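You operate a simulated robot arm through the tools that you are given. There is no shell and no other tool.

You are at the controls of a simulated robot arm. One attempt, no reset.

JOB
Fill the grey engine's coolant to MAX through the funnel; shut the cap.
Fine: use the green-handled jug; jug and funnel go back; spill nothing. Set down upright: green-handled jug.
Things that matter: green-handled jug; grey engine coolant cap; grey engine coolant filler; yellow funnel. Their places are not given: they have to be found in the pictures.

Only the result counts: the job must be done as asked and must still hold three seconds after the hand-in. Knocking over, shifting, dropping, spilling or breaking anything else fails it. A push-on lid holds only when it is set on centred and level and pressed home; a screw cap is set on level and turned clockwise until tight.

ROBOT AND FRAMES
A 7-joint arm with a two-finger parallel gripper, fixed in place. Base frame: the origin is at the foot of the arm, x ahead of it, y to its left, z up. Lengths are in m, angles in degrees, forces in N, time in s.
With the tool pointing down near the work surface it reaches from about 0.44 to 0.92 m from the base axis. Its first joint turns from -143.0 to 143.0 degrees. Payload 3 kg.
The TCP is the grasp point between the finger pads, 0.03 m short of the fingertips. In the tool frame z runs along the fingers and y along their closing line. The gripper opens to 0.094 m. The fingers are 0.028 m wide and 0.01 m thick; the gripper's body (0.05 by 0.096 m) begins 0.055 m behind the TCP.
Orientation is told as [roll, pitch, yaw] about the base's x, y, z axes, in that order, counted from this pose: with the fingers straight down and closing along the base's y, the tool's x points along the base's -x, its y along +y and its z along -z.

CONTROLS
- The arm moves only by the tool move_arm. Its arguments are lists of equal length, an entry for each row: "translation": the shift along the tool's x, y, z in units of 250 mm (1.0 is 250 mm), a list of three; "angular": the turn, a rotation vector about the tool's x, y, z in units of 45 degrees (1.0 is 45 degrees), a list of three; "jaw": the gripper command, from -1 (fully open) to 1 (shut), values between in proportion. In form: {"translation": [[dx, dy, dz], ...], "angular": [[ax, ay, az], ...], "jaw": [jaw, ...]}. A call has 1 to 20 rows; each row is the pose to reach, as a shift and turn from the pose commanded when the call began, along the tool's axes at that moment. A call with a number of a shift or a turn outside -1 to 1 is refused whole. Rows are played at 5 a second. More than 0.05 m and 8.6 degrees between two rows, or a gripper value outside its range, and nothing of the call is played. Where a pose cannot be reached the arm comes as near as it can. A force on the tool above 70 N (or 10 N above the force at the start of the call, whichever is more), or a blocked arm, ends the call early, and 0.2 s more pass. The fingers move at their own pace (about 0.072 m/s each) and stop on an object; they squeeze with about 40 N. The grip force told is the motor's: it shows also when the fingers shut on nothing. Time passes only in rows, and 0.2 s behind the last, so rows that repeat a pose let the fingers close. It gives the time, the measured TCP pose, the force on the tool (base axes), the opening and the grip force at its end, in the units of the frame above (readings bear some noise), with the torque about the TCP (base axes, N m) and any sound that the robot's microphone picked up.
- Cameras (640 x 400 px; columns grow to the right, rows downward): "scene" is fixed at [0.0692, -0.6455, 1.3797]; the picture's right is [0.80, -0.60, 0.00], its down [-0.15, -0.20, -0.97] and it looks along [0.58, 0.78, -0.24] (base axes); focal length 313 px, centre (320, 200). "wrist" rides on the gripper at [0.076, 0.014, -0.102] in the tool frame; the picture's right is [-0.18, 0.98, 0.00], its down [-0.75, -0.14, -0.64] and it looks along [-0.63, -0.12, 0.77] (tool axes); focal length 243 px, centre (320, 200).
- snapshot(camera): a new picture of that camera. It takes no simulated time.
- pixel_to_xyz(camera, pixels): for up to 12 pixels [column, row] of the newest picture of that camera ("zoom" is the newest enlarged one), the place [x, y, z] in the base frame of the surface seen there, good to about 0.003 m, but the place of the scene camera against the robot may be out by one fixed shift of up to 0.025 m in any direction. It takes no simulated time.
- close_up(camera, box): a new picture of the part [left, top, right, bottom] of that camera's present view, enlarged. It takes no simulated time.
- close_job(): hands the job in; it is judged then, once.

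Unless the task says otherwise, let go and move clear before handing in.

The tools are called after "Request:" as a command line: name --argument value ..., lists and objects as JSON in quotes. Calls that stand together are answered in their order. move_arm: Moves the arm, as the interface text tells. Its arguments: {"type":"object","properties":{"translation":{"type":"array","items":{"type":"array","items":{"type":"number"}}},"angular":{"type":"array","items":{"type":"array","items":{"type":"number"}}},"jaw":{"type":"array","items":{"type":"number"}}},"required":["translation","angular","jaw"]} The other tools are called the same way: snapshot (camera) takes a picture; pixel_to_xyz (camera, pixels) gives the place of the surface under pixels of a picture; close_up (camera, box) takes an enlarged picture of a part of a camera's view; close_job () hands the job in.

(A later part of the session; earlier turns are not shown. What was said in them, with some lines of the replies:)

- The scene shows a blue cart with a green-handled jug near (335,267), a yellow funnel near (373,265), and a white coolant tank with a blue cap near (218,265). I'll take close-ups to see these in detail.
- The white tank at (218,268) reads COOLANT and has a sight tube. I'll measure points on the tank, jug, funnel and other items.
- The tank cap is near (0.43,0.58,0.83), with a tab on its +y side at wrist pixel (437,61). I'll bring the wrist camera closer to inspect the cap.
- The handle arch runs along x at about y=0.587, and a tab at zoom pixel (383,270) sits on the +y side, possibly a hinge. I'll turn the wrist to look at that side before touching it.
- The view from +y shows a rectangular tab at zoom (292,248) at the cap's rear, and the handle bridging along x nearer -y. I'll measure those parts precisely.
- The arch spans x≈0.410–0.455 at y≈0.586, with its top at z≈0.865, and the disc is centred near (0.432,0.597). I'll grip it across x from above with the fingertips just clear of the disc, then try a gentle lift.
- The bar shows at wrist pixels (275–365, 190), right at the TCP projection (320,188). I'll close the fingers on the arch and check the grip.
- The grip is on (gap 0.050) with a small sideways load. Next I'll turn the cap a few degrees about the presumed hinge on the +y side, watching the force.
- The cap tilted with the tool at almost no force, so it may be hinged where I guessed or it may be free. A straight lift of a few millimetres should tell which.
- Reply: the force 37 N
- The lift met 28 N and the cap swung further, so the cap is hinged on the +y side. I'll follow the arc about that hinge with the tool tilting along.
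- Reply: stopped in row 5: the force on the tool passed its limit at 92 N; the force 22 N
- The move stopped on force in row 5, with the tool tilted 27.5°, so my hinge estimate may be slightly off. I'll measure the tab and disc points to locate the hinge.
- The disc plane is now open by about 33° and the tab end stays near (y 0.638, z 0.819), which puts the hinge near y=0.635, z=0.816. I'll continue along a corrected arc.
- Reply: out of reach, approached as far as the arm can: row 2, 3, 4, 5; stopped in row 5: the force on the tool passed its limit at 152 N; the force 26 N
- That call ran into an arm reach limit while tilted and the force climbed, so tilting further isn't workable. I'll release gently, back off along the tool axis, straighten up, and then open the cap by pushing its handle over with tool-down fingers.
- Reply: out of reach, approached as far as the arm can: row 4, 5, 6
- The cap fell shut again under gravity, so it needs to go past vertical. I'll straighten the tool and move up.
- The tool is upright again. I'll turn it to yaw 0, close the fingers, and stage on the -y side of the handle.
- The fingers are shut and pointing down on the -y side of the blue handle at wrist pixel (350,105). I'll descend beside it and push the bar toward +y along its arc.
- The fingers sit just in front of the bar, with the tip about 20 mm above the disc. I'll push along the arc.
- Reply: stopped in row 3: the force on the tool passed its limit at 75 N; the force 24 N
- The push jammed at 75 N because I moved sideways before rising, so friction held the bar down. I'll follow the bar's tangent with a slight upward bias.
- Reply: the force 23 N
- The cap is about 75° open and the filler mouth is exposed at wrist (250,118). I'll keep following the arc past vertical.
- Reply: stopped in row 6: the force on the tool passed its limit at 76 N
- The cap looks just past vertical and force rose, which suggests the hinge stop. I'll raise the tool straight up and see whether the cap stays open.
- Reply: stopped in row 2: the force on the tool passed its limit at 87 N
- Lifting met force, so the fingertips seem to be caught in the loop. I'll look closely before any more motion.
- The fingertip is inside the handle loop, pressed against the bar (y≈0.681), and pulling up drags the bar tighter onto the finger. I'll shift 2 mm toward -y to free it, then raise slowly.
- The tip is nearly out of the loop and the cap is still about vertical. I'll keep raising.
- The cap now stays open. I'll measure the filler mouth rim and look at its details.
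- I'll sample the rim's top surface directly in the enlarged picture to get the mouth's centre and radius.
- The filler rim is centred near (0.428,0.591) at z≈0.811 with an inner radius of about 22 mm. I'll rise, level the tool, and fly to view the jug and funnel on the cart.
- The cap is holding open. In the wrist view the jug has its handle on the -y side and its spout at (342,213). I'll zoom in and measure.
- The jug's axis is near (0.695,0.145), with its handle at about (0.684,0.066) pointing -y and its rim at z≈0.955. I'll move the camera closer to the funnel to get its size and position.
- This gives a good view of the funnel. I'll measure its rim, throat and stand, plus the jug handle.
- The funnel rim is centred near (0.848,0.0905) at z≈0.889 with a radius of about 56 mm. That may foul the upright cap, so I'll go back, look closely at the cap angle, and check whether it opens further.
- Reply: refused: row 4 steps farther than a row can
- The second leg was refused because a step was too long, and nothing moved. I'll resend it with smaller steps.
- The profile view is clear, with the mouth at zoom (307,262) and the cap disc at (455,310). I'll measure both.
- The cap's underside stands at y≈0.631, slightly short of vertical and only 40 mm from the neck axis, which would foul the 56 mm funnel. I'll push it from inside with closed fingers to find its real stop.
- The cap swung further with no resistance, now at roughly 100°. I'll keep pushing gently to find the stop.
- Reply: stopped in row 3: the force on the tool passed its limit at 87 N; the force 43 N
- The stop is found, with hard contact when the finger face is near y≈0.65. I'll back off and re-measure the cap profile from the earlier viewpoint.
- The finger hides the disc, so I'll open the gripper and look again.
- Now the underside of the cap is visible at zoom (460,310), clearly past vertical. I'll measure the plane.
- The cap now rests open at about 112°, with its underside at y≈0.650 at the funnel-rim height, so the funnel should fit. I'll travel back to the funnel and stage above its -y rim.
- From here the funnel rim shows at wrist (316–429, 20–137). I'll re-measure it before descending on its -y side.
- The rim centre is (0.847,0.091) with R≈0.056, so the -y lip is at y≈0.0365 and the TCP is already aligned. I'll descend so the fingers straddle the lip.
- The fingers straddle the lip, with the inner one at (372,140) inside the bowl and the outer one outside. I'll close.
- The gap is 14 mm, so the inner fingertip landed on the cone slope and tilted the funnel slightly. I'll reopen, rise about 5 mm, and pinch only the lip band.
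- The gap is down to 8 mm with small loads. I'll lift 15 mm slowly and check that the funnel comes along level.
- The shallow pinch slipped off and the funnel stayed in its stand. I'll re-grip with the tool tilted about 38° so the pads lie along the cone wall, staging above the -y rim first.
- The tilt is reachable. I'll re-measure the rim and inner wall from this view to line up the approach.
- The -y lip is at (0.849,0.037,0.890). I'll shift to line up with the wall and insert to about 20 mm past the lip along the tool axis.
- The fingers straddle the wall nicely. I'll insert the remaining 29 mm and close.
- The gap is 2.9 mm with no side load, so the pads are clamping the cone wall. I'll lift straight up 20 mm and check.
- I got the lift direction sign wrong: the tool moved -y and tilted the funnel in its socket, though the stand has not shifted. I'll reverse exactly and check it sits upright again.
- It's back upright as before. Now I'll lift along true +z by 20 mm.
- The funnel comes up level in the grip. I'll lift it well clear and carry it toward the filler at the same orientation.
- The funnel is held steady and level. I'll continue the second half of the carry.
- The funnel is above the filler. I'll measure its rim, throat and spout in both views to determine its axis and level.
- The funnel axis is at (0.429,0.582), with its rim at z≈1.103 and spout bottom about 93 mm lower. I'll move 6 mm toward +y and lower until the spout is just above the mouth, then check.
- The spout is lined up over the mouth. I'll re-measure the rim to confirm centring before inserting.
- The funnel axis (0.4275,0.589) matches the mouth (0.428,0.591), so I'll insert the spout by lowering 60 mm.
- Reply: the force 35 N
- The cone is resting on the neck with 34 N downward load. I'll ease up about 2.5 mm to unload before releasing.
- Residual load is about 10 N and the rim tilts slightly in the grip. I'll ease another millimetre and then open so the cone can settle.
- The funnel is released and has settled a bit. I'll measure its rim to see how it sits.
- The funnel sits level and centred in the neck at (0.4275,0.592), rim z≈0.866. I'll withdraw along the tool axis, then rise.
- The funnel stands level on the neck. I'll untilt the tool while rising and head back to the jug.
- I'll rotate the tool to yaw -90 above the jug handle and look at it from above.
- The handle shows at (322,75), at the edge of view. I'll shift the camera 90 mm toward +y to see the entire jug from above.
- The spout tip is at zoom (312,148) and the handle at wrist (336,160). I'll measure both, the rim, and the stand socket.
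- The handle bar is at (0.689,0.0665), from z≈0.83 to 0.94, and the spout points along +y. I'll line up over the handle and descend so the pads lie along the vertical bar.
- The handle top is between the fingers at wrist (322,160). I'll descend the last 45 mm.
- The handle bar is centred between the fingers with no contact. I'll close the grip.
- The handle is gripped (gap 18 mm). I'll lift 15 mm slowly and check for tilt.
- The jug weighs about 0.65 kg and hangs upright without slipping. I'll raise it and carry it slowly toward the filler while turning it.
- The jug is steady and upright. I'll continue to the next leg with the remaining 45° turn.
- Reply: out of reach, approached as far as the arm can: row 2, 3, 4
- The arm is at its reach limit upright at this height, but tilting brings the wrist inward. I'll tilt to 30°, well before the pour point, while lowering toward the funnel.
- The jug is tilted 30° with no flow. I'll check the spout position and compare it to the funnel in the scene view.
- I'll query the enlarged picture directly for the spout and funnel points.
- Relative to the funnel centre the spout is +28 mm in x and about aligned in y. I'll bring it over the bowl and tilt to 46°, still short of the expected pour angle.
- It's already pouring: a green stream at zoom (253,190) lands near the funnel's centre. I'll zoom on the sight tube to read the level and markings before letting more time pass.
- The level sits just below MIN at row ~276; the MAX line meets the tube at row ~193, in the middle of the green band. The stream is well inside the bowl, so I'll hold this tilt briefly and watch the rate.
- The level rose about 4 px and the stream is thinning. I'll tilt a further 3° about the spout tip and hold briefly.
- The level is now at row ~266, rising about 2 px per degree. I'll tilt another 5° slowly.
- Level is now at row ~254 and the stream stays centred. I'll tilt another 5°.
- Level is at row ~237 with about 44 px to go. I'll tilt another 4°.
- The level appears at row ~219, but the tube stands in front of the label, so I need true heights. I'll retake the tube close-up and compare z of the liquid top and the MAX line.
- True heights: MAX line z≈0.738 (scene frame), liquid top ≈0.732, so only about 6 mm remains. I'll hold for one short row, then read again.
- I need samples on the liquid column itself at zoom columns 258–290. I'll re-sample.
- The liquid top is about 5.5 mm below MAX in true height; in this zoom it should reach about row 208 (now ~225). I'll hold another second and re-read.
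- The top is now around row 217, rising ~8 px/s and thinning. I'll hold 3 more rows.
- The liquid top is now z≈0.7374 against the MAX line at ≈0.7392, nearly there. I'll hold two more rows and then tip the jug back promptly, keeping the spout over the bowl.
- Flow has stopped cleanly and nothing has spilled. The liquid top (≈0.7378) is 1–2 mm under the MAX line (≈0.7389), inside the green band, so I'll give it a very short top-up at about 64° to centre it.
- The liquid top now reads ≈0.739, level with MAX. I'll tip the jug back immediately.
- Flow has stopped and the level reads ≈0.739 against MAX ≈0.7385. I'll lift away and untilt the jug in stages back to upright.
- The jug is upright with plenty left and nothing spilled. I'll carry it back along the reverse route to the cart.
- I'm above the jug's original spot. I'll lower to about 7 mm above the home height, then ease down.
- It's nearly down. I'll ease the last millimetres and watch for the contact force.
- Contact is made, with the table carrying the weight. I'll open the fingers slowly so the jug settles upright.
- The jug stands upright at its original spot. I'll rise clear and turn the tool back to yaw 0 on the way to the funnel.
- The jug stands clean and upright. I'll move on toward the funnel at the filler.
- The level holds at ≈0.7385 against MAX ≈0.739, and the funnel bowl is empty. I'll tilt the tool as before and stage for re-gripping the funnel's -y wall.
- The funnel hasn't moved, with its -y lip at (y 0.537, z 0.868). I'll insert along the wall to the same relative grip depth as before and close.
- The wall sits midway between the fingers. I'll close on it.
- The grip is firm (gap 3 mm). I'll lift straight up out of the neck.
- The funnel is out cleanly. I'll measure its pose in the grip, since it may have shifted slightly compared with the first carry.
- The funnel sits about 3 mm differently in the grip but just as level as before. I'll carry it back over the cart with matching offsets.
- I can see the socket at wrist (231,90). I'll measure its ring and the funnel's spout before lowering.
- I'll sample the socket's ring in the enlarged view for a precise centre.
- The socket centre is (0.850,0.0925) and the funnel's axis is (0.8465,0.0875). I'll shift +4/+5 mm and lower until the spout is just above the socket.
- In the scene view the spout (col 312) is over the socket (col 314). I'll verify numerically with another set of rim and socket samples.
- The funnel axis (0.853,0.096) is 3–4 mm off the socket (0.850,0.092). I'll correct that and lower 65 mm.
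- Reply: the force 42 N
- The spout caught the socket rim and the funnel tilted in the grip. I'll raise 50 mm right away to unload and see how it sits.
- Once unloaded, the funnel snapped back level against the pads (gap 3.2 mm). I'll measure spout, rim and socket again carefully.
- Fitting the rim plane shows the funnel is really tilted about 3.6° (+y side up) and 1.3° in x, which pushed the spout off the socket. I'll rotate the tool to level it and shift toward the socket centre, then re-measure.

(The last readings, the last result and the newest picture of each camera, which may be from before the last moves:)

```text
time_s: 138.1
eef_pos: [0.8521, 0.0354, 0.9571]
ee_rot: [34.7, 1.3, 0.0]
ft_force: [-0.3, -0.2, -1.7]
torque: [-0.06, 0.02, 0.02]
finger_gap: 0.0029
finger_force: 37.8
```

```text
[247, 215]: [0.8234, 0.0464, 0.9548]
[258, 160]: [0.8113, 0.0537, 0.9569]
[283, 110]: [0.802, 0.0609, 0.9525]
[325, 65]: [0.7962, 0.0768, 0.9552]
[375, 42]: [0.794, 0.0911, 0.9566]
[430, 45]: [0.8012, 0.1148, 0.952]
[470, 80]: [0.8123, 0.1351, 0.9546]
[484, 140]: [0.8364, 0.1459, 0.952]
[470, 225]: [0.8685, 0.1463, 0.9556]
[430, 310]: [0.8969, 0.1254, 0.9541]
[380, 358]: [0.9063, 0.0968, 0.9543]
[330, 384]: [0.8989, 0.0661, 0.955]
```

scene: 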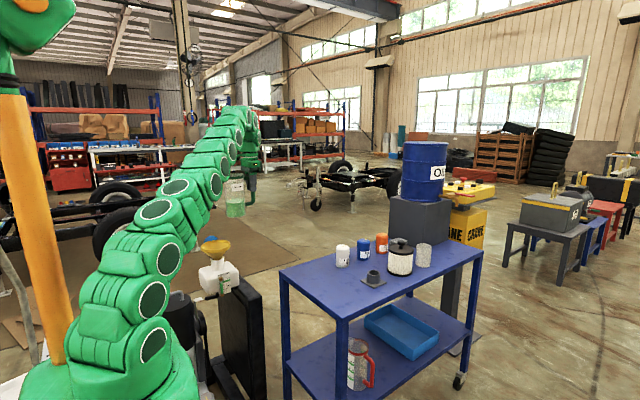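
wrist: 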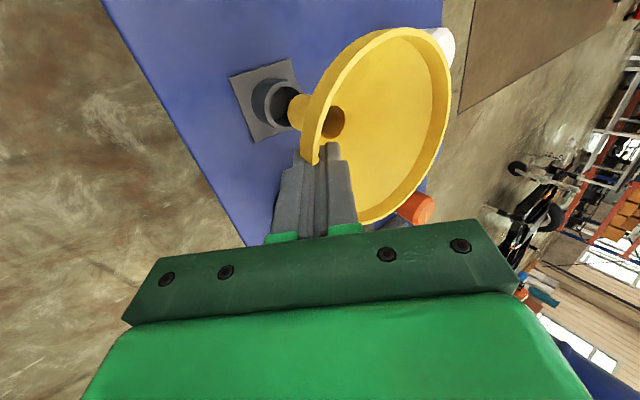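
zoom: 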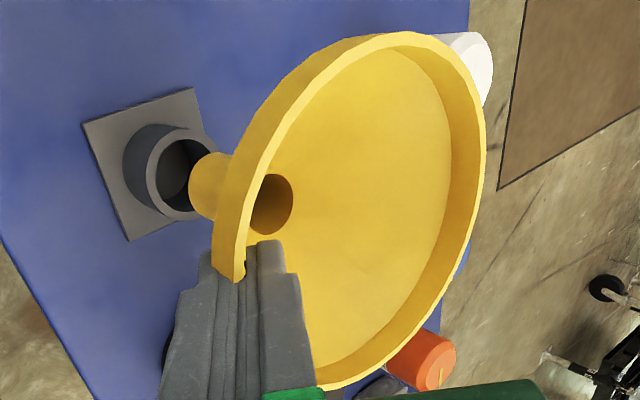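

The rim is now level (z 0.952–0.957) with its centre ≈(0.850,0.0934). I'll re-sample the socket ring and spout edge once more.

Request:
close_up --camera "wrist" --box '[220, 50, 350, 150]'

Request:
pixel_to_xyz --camera "zoom" --pixels '[[241, 215], [250, 180], [268, 155], [295, 138], [325, 135], [350, 145], [245, 250], [262, 278], [290, 300], [320, 308], [370, 165], [345, 300]]'

Request:
pixel_to_xyz --camera "zoom" --pixels '[[333, 225], [336, 250], [345, 275], [360, 295], [338, 200], [350, 180], [370, 170], [340, 230], [350, 260], [365, 285], [385, 310], [345, 205]]'

```text
4.00 times, centred on (285, 100) of wrist
```

zoom: 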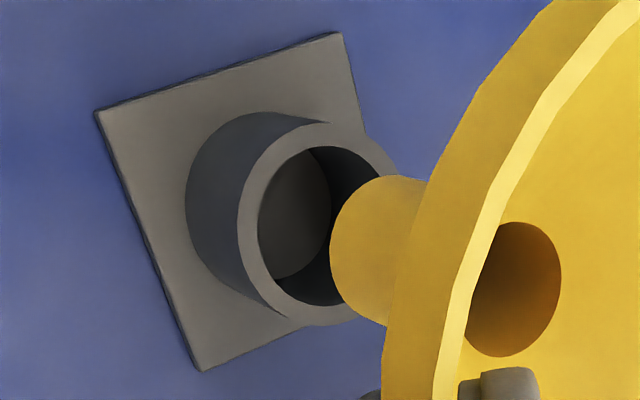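

```text
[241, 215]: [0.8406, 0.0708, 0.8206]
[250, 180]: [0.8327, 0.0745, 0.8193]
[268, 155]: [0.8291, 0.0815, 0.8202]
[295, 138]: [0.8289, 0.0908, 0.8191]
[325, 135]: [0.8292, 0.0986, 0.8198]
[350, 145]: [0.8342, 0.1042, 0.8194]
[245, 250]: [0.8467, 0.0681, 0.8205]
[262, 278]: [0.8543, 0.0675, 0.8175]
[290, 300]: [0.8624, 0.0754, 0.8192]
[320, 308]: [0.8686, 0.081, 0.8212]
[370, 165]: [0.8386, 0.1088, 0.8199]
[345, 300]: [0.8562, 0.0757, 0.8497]
```

```text
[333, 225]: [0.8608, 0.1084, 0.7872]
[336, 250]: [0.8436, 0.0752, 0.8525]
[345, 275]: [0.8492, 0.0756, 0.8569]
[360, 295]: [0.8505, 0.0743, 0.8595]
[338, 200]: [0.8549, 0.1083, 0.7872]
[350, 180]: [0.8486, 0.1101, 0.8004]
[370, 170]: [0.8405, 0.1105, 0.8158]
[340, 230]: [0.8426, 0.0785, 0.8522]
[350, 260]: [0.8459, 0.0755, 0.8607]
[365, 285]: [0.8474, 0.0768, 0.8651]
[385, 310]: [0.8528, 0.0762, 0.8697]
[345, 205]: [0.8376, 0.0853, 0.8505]
```

Spout and socket agree to about 1 mm: (0.8505,0.092) against (0.850,0.091). I'll lower 45 mm in small steps and check the force.

Request:
move_arm --translation '[[-0.0008, -0.0205, 0.0296], [-0.0016, -0.041, 0.0592], [-0.0025, -0.0614, 0.0888], [-0.0033, -0.0819, 0.1184], [-0.0041, -0.1024, 0.148]]' --angular '[[0, 0, 0], [0, 0, 0], [0, 0, 0], [0, 0, 0], [0, 0, 0]]' --jaw '[1, 1, 1, 1, 1]'

Request:
snapshot --camera "wrist"

Request:
close_up --camera "scene" --box '[330, 205, 420, 290]'

```text
time_s: 139.2
eef_pos: [0.8517, 0.0368, 0.9114]
ee_rot: [34.7, 1.3, 0.0]
ft_force: [-0.3, 0.8, -1.0]
torque: [-0.05, -0.04, -0.03]
finger_gap: 0.003
finger_force: 37.3
```

```text
taken
```

wrist: 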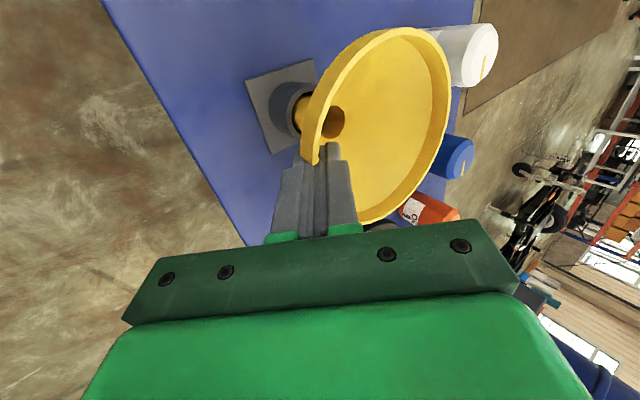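

```text
4.71 times, centred on (375, 248) of scene
```

zoom: 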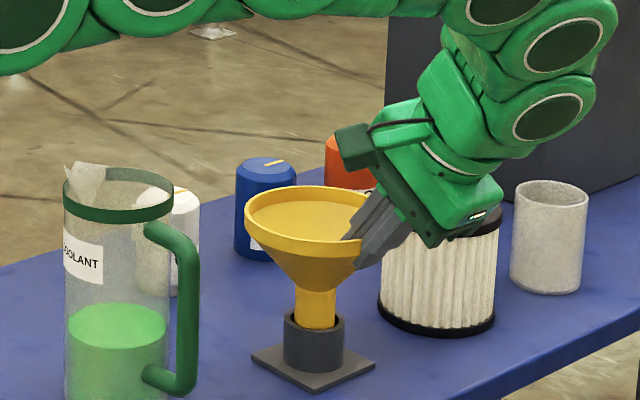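

The spout is inside the socket with no load. I'll lower the remaining ~20 mm gently.

Request:
move_arm --translation '[[-0.0005, -0.0137, 0.0197], [-0.001, -0.0273, 0.0395], [-0.0016, -0.041, 0.0592]]' --angular '[[0, 0, 0], [0, 0, 0], [0, 0, 0]]' --jaw '[1, 1, 1]'

Request:
snapshot --camera "wrist"

Request:
close_up --camera "scene" --box '[330, 205, 420, 290]'

```text
time_s: 140.1
eef_pos: [0.8531, 0.0368, 0.8938]
ee_rot: [34.8, 1.2, 0.1]
ft_force: [0.1, 1.0, 0.4]
torque: [-0.01, -0.01, -0.01]
finger_gap: 0.0031
finger_force: 37.8
```

```text
taken
```

wrist: 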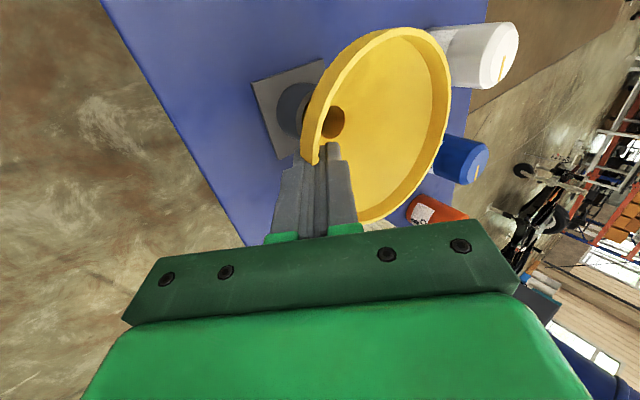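

```text
4.71 times, centred on (375, 248) of scene
```

zoom: 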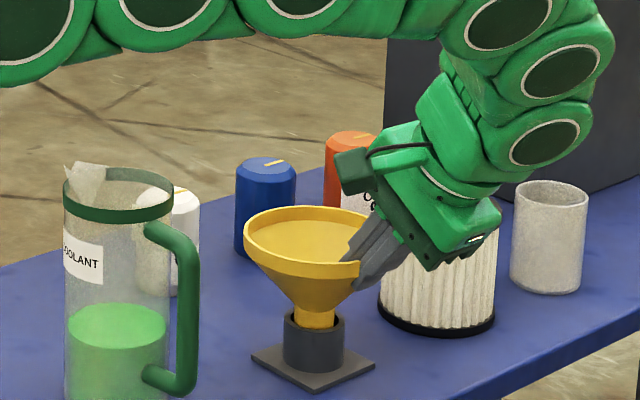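

It's nearly seated. I'll ease down 3 mm more and look for contact.

Request:
move_arm --translation '[[-0.0001, -0.0034, 0.0049], [-0.0003, -0.0068, 0.0099], [-0.0003, -0.0068, 0.0099]]' --angular '[[0, 0, 0], [0, 0, 0], [0, 0, 0]]' --jaw '[1, 1, 1]'

```text
time_s: 140.8
eef_pos: [0.8527, 0.0353, 0.8923]
ee_rot: [34.8, 1.2, 0.0]
ft_force: [-2.0, -6.2, 18.9]
torque: [0.45, 0.07, 0.06]
finger_gap: 0.0031
finger_force: 37.9
```

Contact at 19 N means it's seated. I'll relieve by 1.5 mm and open the fingers.

Request:
move_arm --translation '[[0, 0.0034, -0.0049], [0, 0.0034, -0.0049], [0, 0.0034, -0.0049], [0, 0.0034, -0.0049], [0, 0.0034, -0.0049], [0, 0.0034, -0.0049]]' --angular '[[0, 0, 0], [0, 0, 0], [0, 0, 0], [0, 0, 0], [0, 0, 0], [0, 0, 0]]' --jaw '[1, 0.8, 0.6, 0.4, 0.2, 0.2]'

Request:
snapshot --camera "wrist"

Request:
close_up --camera "scene" --box '[330, 205, 420, 290]'

```text
time_s: 142.2
eef_pos: [0.8528, 0.0378, 0.8921]
ee_rot: [34.9, 1.4, 0.0]
ft_force: [0.2, -0.4, 0.8]
torque: [0.01, -0.03, 0.03]
finger_gap: 0.0377
finger_force: 0.1
```

```text
taken
```

wrist: 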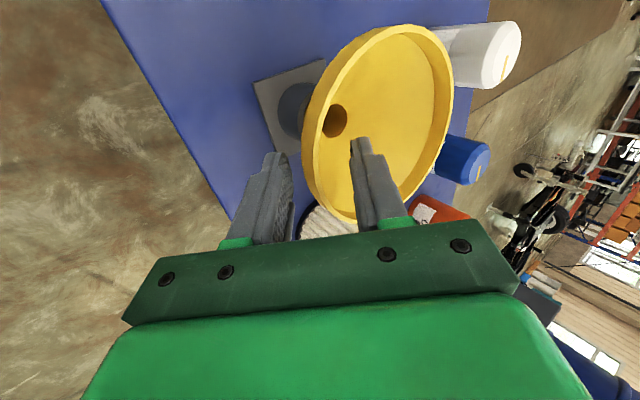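

```text
4.71 times, centred on (375, 248) of scene
```

zoom: 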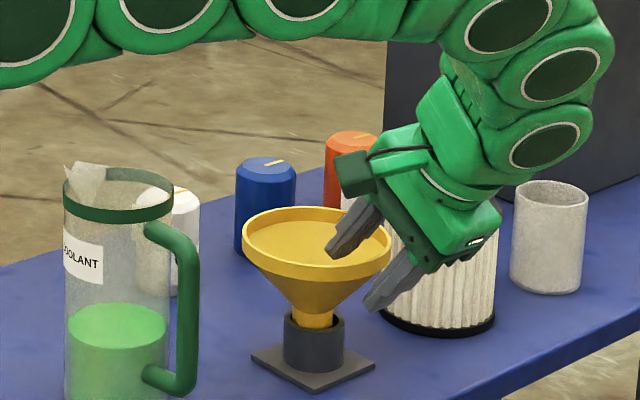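

The funnel stands in its socket. I'll withdraw along the tool axis and rise clear.

Request:
move_arm --translation '[[0, 0, -0.06], [0, 0, -0.14], [0, 0, -0.24], [0, 0, -0.36], [0, 0.1, -0.5], [0, 0.2, -0.64]]' --angular '[[0, 0, 0], [0, 0, 0], [0, 0, 0], [0, 0, 0], [0, 0, 0], [0, 0, 0]]' --jaw '[0.2, 0.2, 0.15, 0.15, 0.15, 0.15]'

Request:
move_arm --translation '[[0, 0, 0], [0, 0, 0], [0, 0, 0], [0, 0, 0], [0, 0, 0]]' --angular '[[0.155, -0.005, -0.003], [0.31, -0.01, -0.006], [0.465, -0.014, -0.01], [0.62, -0.019, -0.013], [0.774, -0.024, -0.016]]' --jaw '[0.5, 0.8, 1, 1, 1]'

Request:
snapshot --camera "wrist"

Request:
close_up --camera "scene" --box '[310, 205, 440, 306]'

```text
time_s: 143.7
eef_pos: [0.8551, -0.012, 1.0499]
ee_rot: [34.8, 1.4, 0.0]
ft_force: [-0.7, 0.0, -0.8]
torque: [0.01, 0.02, -0.03]
finger_gap: 0.04
finger_force: 0.0
```

```text
time_s: 144.8
eef_pos: [0.8566, -0.0134, 1.0506]
ee_rot: [-0.2, 0.1, 0.3]
ft_force: [0.2, 0.5, -0.2]
torque: [-0.01, -0.02, 0.02]
finger_gap: 0.0
finger_force: 33.6
```

```text
taken
```

wrist: 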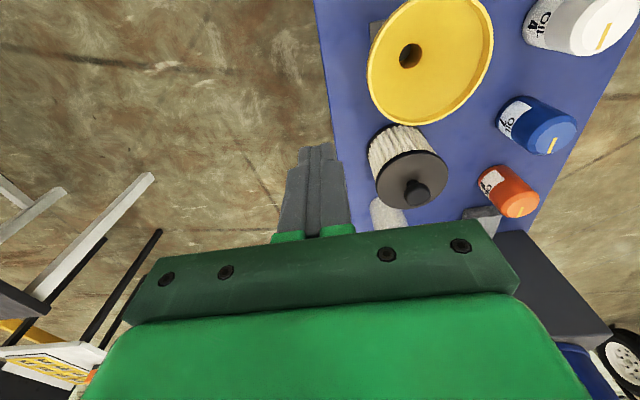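

```text
3.96 times, centred on (375, 256) of scene
```

zoom: 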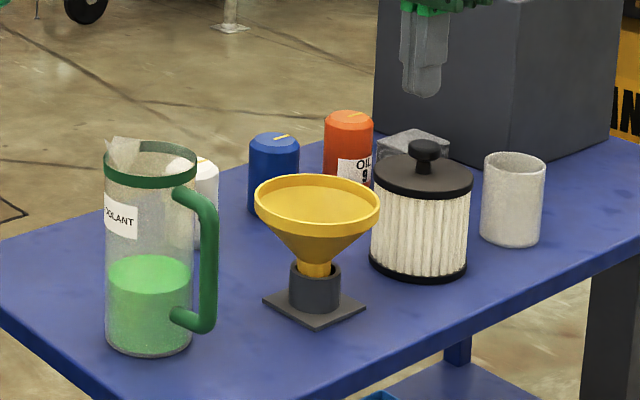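

Jug and funnel are back as in the first picture. Now for the cap: I'll travel to the far (+y) side of the open lid with fingers shut.

Request:
move_arm --translation '[[0.08, 0.135, -0.02], [0.16, 0.27, -0.04], [0.24, 0.405, -0.06], [0.32, 0.54, -0.06], [0.4, 0.675, -0.06], [0.48, 0.81, -0.06], [0.566, 0.951, -0.06]]' --angular '[[0, 0, 0], [0, 0, 0], [0, 0, 0], [0, 0, 0], [0, 0, 0], [0, 0, 0], [0, 0, 0]]' --jaw '[1, 1, 1, 1, 1, 1, 1]'

Request:
move_arm --translation '[[0.08, 0.135, 0], [0.16, 0.27, 0], [0.24, 0.405, 0], [0.32, 0.54, 0], [0.4, 0.675, 0], [0.48, 0.81, 0], [0.566, 0.951, 0]]' --angular '[[0, 0, 0], [0, 0, 0], [0, 0, 0], [0, 0, 0], [0, 0, 0], [0, 0, 0], [0, 0, 0]]' --jaw '[1, 1, 1, 1, 1, 1, 1]'

Request:
move_arm --translation '[[0.08, 0.1, 0.03], [0.16, 0.2, 0.06], [0.24, 0.3, 0.09], [0.33, 0.4, 0.12], [0.42, 0.5, 0.15], [0.5, 0.6, 0.18], [0.55, 0.68, 0.2]]' --angular '[[0, 0, 0], [0, 0, 0], [0, 0, 0], [0, 0, 0], [0, 0, 0], [0, 0, 0], [0, 0, 0]]' --jaw '[1, 1, 1, 1, 1, 1, 1]'

Request:
snapshot --camera "wrist"

Request:
close_up --camera "scene" --box '[150, 190, 310, 300]'

```text
time_s: 146.4
eef_pos: [0.7145, 0.2241, 1.0682]
ee_rot: [-0.1, -0.1, 0.4]
ft_force: [0.8, 0.3, -0.2]
torque: [-0.02, 0.01, -0.05]
finger_gap: 0.0002
finger_force: 33.5
```

```text
time_s: 148.1
eef_pos: [0.5703, 0.4598, 1.0683]
ee_rot: [-0.1, 0.0, 0.3]
ft_force: [0.4, 0.0, -0.4]
torque: [0.02, -0.03, 0.02]
finger_gap: 0.0002
finger_force: 32.7
```

```text
time_s: 149.7
eef_pos: [0.4312, 0.6283, 1.0185]
ee_rot: [-0.2, 0.0, 0.4]
ft_force: [-0.6, -0.2, 0.4]
torque: [-0.02, 0.02, 0.03]
finger_gap: 0.0
finger_force: 32.5
```

```text
taken
```

wrist: 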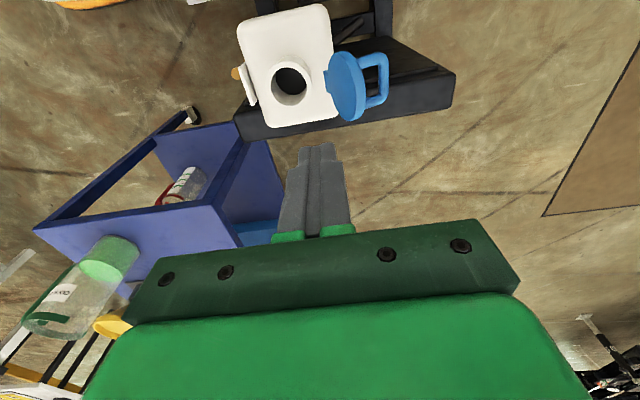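

```text
3.64 times, centred on (230, 245) of scene
```

zoom: 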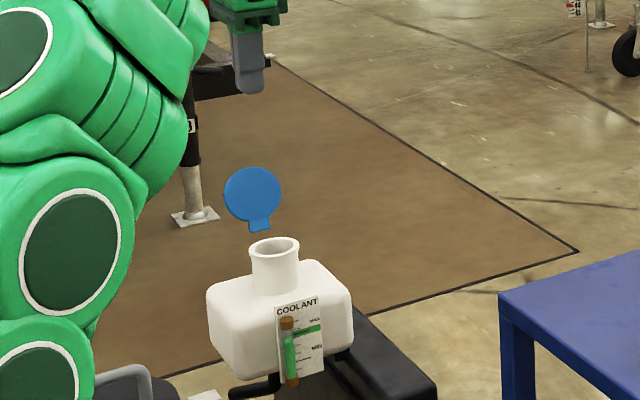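

The cap is still open, disc at wrist (347,85) and handle at (375,80). I'll measure it so I can place the finger on its outer side.

Request:
close_up --camera "wrist" --box '[270, 40, 420, 140]'

Request:
pixel_to_xyz --camera "zoom" --pixels '[[250, 120], [275, 80], [310, 60], [330, 110], [345, 160], [350, 210], [335, 240], [300, 200], [385, 95], [440, 80], [450, 140], [455, 170]]'

```text
4.00 times, centred on (345, 90) of wrist
```

zoom: 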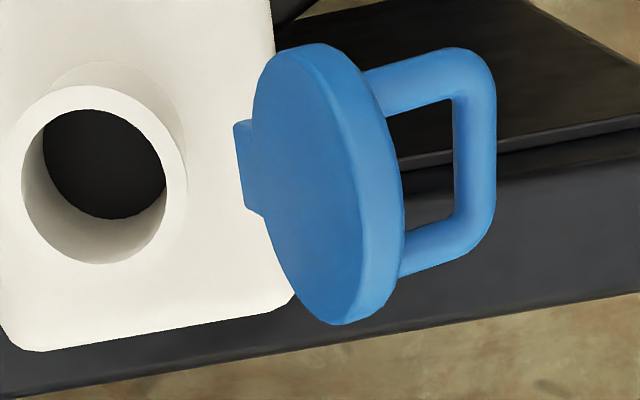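

```text
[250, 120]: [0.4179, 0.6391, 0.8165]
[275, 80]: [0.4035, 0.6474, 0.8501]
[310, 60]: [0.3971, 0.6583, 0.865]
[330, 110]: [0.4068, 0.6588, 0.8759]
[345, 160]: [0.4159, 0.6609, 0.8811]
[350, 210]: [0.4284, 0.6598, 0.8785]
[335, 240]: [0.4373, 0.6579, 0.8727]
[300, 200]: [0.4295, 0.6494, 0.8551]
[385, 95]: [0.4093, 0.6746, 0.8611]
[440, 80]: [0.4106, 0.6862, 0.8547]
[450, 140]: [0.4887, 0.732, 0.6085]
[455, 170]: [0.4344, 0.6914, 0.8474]
```

The cap geometry matches my model, with its handle bar at (y≈0.692, z≈0.846). I'll lower the closed fingers on the outside (+y) of the handle, ready to sweep it over.

Request:
move_arm --translation '[[0, 0.12, 0.05], [0, 0.25, 0.1], [0, 0.38, 0.15], [0, 0.38, 0.28], [0, 0.38, 0.42], [0, 0.38, 0.54], [0, 0.38, 0.63]]' --angular '[[0, 0, 0], [0, 0, 0], [0, 0, 0], [0, 0, 0], [0, 0, 0], [0, 0, 0], [0, 0, 0]]' --jaw '[1, 1, 1, 1, 1, 1, 1]'

Request:
snapshot --camera "wrist"

Request:
close_up --camera "scene" --box '[170, 210, 290, 285]'

```text
time_s: 151.2
eef_pos: [0.4303, 0.7242, 0.8583]
ee_rot: [-0.1, 0.0, 0.4]
ft_force: [-0.5, -1.1, 0.5]
torque: [-0.03, -0.01, -0.01]
finger_gap: 0.0
finger_force: 32.7
```

```text
taken
```

wrist: 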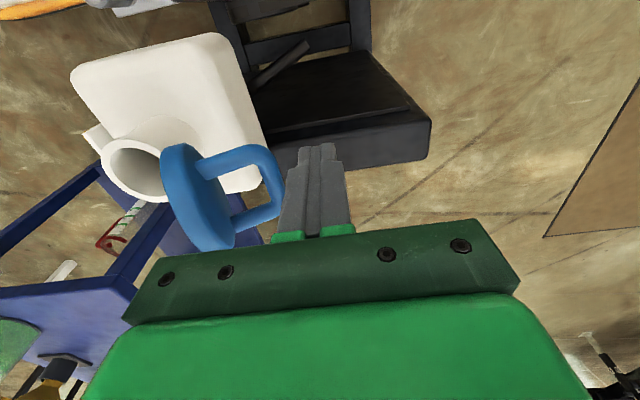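

```text
5.33 times, centred on (230, 248) of scene
```

zoom: 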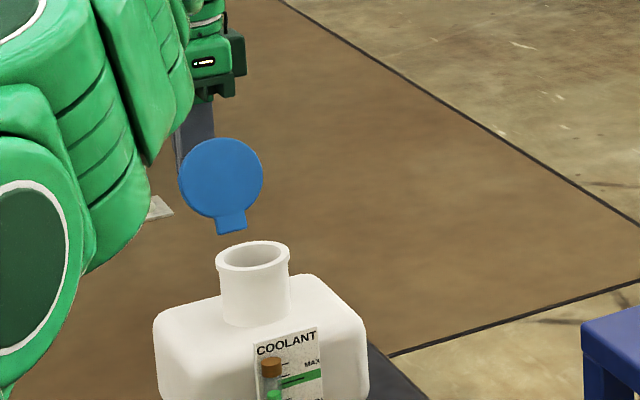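

The fingers are just outside the handle bar. I'll sweep up and over toward -y along the bar's arc.

Request:
move_arm --translation '[[0, -0.03, 0], [0, -0.056, -0.005], [0, -0.07, -0.022], [0, -0.086, -0.043], [0, -0.101, -0.063], [0, -0.116, -0.081], [0, -0.134, -0.097], [0, -0.152, -0.112], [0, -0.171, -0.126], [0, -0.191, -0.138], [0, -0.212, -0.147], [0, -0.234, -0.155]]' --angular '[[0, 0, 0], [0, 0, 0], [0, 0, 0], [0, 0, 0], [0, 0, 0], [0, 0, 0], [0, 0, 0], [0, 0, 0], [0, 0, 0], [0, 0, 0], [0, 0, 0], [0, 0, 0]]' --jaw '[1, 1, 1, 1, 1, 1, 1, 1, 1, 1, 1, 1]'

Request:
snapshot --camera "wrist"

Request:
close_up --camera "scene" --box '[170, 210, 290, 285]'

```text
time_s: 153.8
eef_pos: [0.4297, 0.6658, 0.8983]
ee_rot: [-0.2, 0.1, 0.4]
ft_force: [-0.8, 0.4, -1.0]
torque: [0.0, -0.03, -0.02]
finger_gap: 0.0
finger_force: 32.6
```

```text
taken
```

wrist: 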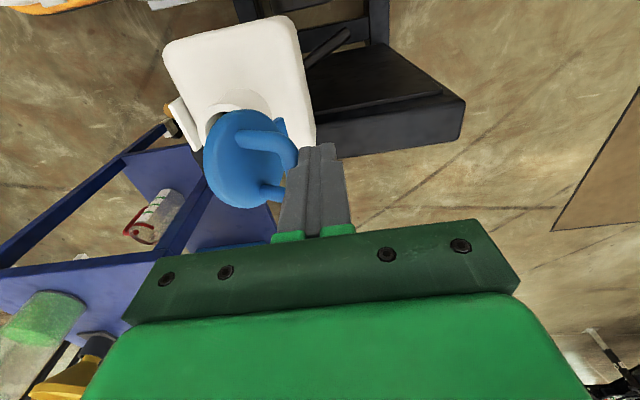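

```text
5.33 times, centred on (230, 248) of scene
```

zoom: 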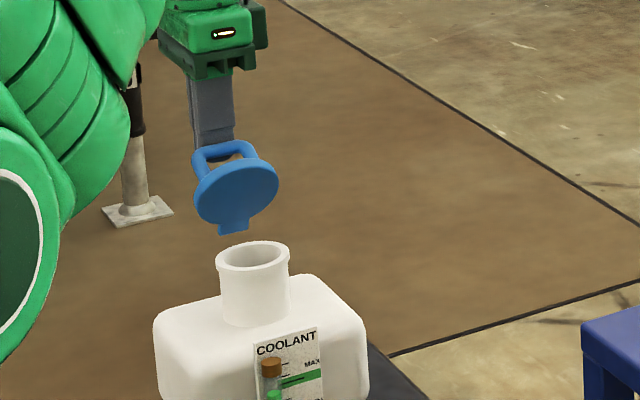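

The cap is about 65° and following freely. I'll keep sweeping until it drops shut.

Request:
move_arm --translation '[[0, -0.022, -0.006], [0, -0.044, -0.01], [0, -0.067, -0.01], [0, -0.09, -0.009], [0, -0.112, -0.005], [0, -0.134, 0], [0, -0.134, 0], [0, -0.134, 0]]' --angular '[[0, 0, 0], [0, 0, 0], [0, 0, 0], [0, 0, 0], [0, 0, 0], [0, 0, 0], [0, 0, 0], [0, 0, 0]]' --jaw '[1, 1, 1, 1, 1, 1, 1, 1]'

Request:
snapshot --camera "wrist"

Request:
close_up --camera "scene" --box '[170, 210, 290, 285]'

```text
time_s: 155.7
eef_pos: [0.4312, 0.6309, 0.897]
ee_rot: [-0.1, 0.1, 0.4]
ft_force: [-0.2, 0.0, -0.3]
torque: [0.0, 0.0, 0.0]
finger_gap: 0.0
finger_force: 32.9
```

```text
taken
```

wrist: 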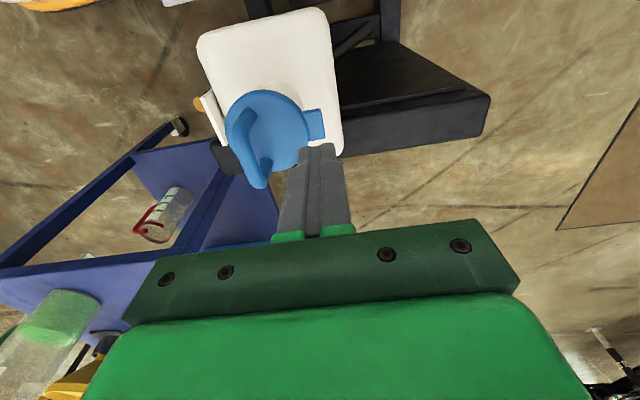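

```text
5.33 times, centred on (230, 248) of scene
```

zoom: 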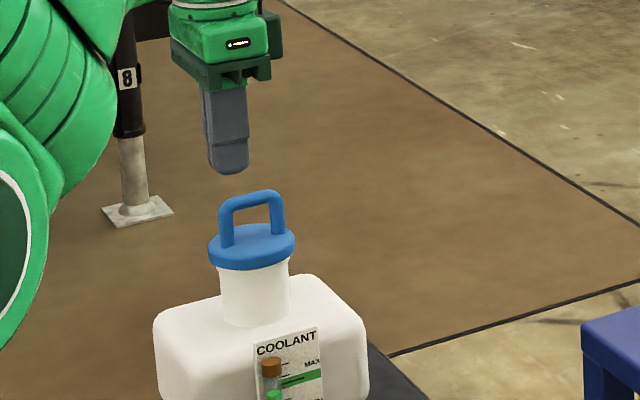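

The cap has dropped shut and looks as it did at the start. I'll move over the handle and press it down firmly to be sure it's home.

Request:
move_arm --translation '[[0, 0, -0.08], [0, 0, -0.14], [0, -0.09, -0.14], [0, -0.176, -0.14], [0, -0.176, -0.06], [0, -0.176, -0.01]]' --angular '[[0, 0, 0], [0, 0, 0], [0, 0, 0], [0, 0, 0], [0, 0, 0], [0, 0, 0]]' --jaw '[1, 1, 1, 1, 1, 1]'

Request:
move_arm --translation '[[0, 0, 0.008], [0, 0, 0.016], [0, 0, 0.024], [0, 0, 0.03], [0, 0, 0.036], [0, 0, 0.036]]' --angular '[[0, 0, 0], [0, 0, 0], [0, 0, 0], [0, 0, 0], [0, 0, 0], [0, 0, 0]]' --jaw '[1, 1, 1, 1, 1, 1]'

Request:
close_up --camera "scene" --box '[170, 210, 290, 285]'

```text
time_s: 157.1
eef_pos: [0.4325, 0.5879, 0.8984]
ee_rot: [-0.1, 0.1, 0.3]
ft_force: [-0.7, -0.4, 0.4]
torque: [-0.03, -0.02, 0.01]
finger_gap: 0.0
finger_force: 33.0
```

```text
time_s: 158.4
eef_pos: [0.4319, 0.5882, 0.8943]
ee_rot: [0.1, -0.1, 0.4]
ft_force: [-6.2, -18.7, 66.6]
torque: [-0.84, -0.53, -0.22]
finger_gap: 0.0001
finger_force: 33.1
```

```text
5.33 times, centred on (230, 248) of scene
```

zoom: 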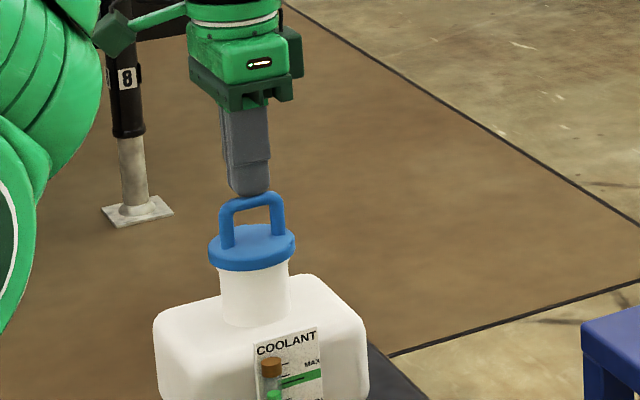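

The cap took 67 N and is firmly home. I'll lift off and move clear for a final check.

Request:
move_arm --translation '[[0, 0, -0.03], [0, 0, -0.15], [0, 0, -0.3], [0, 0, -0.45], [0.1, -0.1, -0.6], [0.2, -0.2, -0.7], [0.3, -0.3, -0.75]]' --angular '[[0, 0, 0], [0, 0, 0], [0, 0, 0], [0, 0, 0], [0, 0, 0], [0, 0, 0], [0, 0, 0]]' --jaw '[1, 1, 1, 1, 0.5, 0, -0.5]'

Request:
snapshot --camera "scene"

Request:
close_up --camera "scene" --box '[170, 220, 290, 310]'

Request:
close_up --camera "scene" --box '[270, 210, 490, 347]'

Request:
snapshot --camera "wrist"

Request:
close_up --camera "scene" --box '[213, 268, 237, 298]'

Request:
pixel_to_xyz --camera "zoom" --pixels '[[272, 204], [266, 206], [278, 204], [272, 208], [266, 209], [278, 207], [272, 211], [268, 212], [276, 210], [320, 180], [335, 175], [305, 184]]'

```text
refused: row 5 steps farther than a row can; nothing moved
```

```text
taken
```

scene: 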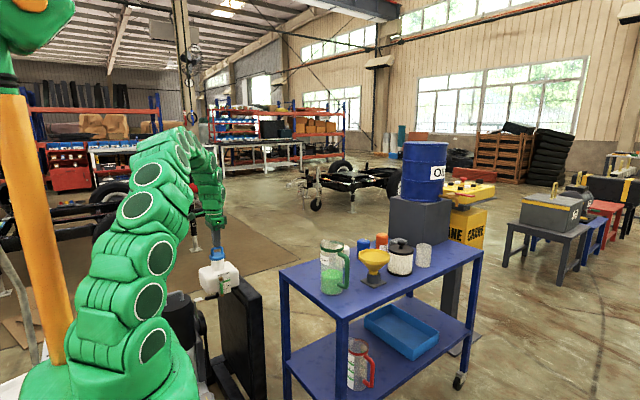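

```text
4.44 times, centred on (230, 265) of scene
```

zoom: 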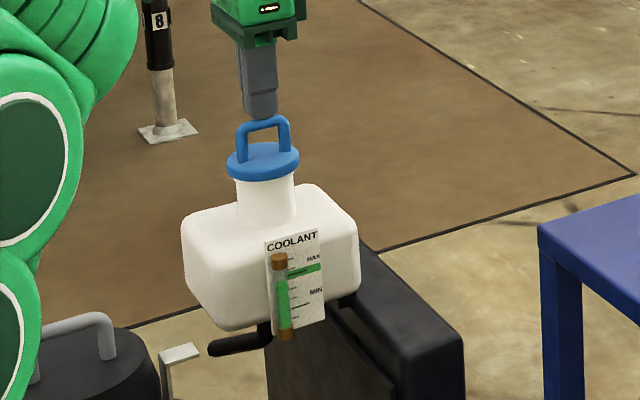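

```text
2.91 times, centred on (380, 278) of scene
```

zoom: 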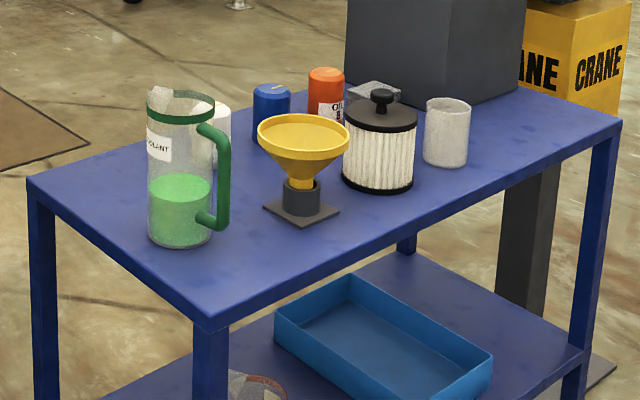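

```text
taken
```

wrist: 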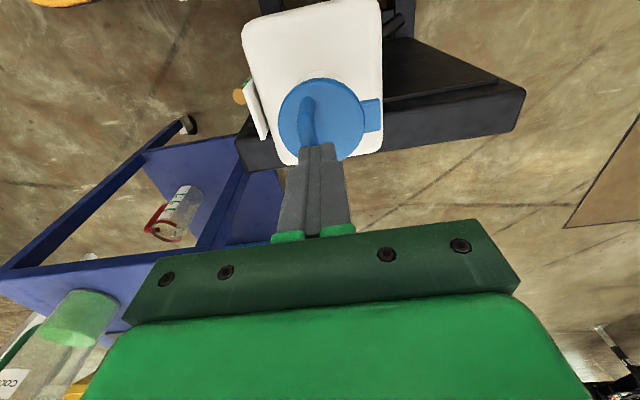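

```text
13.33 times, centred on (225, 283) of scene
```

zoom: 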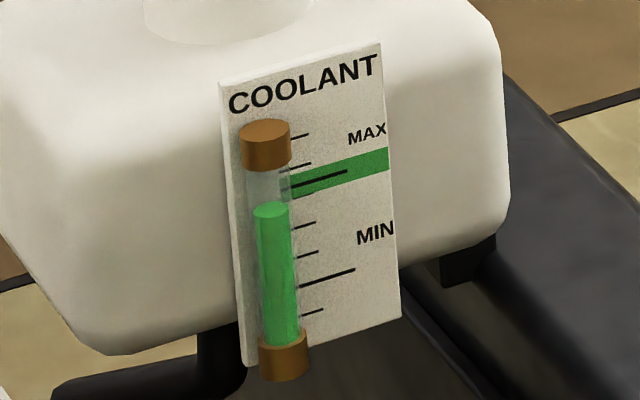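

```text
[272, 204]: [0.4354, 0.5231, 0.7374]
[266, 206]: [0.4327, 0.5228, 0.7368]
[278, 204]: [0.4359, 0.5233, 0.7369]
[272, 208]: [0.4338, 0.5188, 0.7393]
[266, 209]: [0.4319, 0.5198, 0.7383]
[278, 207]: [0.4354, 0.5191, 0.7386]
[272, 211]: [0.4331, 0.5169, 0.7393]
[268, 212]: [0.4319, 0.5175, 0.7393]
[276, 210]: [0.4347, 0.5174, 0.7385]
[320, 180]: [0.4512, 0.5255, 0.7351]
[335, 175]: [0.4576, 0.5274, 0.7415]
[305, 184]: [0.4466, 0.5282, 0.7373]
```

The lift-off move was refused for step size, so nothing moved. The level still reads ≈0.738, matching MAX, and jug and funnel look right. I'll resend the retreat with smaller steps.

Request:
move_arm --translation '[[0, 0, -0.03], [0, 0, -0.15], [0, 0, -0.3], [0, 0, -0.45], [0.05, -0.06, -0.58], [0.12, -0.14, -0.68], [0.2, -0.24, -0.74], [0.3, -0.36, -0.74]]' --angular '[[0, 0, 0], [0, 0, 0], [0, 0, 0], [0, 0, 0], [0, 0, 0], [0, 0, 0], [0, 0, 0], [0, 0, 0]]' --jaw '[1, 1, 1, 1, 0.5, 0, -0.5, -1]'

Request:
snapshot --camera "scene"

Request:
close_up --camera "scene" --box '[170, 220, 290, 310]'

Request:
snapshot --camera "wrist"

Request:
close_up --camera "wrist" --box '[300, 0, 460, 130]'

```text
time_s: 160.2
eef_pos: [0.3568, 0.4995, 1.0758]
ee_rot: [-0.1, 0.1, 0.4]
ft_force: [0.0, 0.6, 0.3]
torque: [-0.01, -0.01, -0.02]
finger_gap: 0.0937
finger_force: 0.1
```

```text
taken
```

scene: 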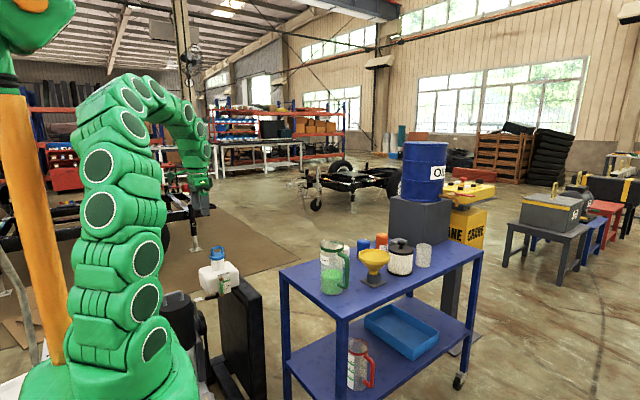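

```text
4.44 times, centred on (230, 265) of scene
```

zoom: 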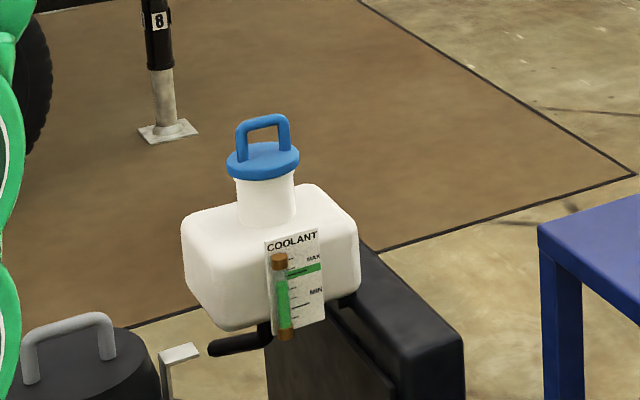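

```text
taken
```

wrist: 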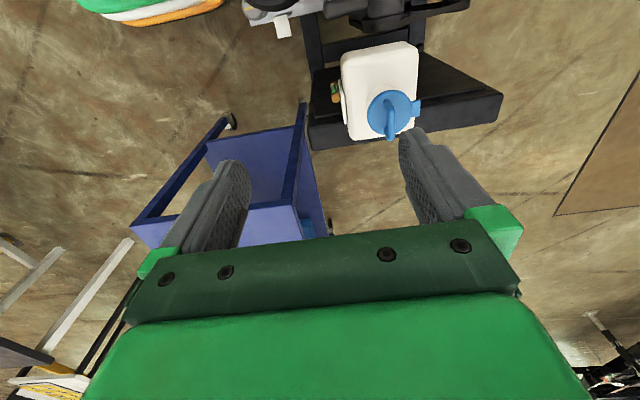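

```text
3.08 times, centred on (380, 65) of wrist
```

zoom: 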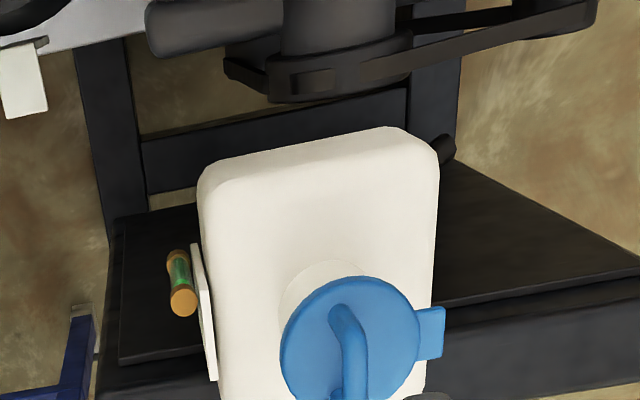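

The cap is shut and everything is clear of the gripper. One last numeric check of the cap's flatness from the wrist view.

Request:
pixel_to_xyz --camera "zoom" --pixels '[[300, 330], [310, 360], [390, 300], [405, 330], [395, 360], [335, 290], [430, 320], [430, 345], [180, 270], [187, 282], [178, 258], [190, 288]]'

Request:
close_up --camera "scene" --box '[200, 235, 245, 270]'

```text
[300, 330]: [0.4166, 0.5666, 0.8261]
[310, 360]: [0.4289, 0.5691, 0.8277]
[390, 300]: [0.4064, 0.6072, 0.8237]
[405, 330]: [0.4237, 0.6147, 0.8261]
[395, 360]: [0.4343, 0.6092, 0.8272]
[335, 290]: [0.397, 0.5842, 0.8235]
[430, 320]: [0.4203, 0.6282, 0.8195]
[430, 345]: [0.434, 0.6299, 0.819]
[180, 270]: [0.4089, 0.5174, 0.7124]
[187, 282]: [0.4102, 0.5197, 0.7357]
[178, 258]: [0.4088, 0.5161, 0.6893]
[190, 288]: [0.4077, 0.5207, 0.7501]
```

```text
11.43 times, centred on (222, 252) of scene
```

zoom: 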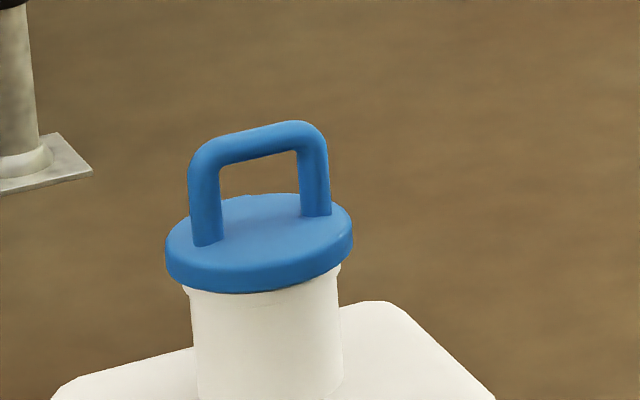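

The cap disc is flat at z≈0.826 from its free edge (y 0.567) to its hinge side (y 0.615), so it's fully shut. The level is at MAX, the jug is upright in its place, the funnel is in its stand and the gripper is open and clear, so I'm handing in.

Request:
close_job

```text
The job is handed in.
```

I filled the grey engine's coolant to the MAX line through the yellow funnel, shut the cap, and handed the job in. I don't have the verdict from the judging.

- **Coolant level:** the last reading put the liquid top within about 1 mm of the MAX line, inside the green band. That comes from several picture measurements, each good to about 3 mm.
- **Spills:** I saw none in any picture.
- **Cap:** it is hinged. It dropped shut, I pressed it with about 67 N, and it now lies flat across its width.
- **Green-handled jug:** it is upright in its original spot on the cart, with some coolant left.
- **Funnel:** it is back in its stand, level. On the first try its spout caught the edge of the stand and the funnel tipped in the gripper. I lifted it, levelled it and set it in; the stand did not move.
- **Forces:** while opening the cap, several moves ended early on high force, peaking at about 152 N. I saw no damage, and the cap closed normally afterwards.

The gripper is open and clear of everything.
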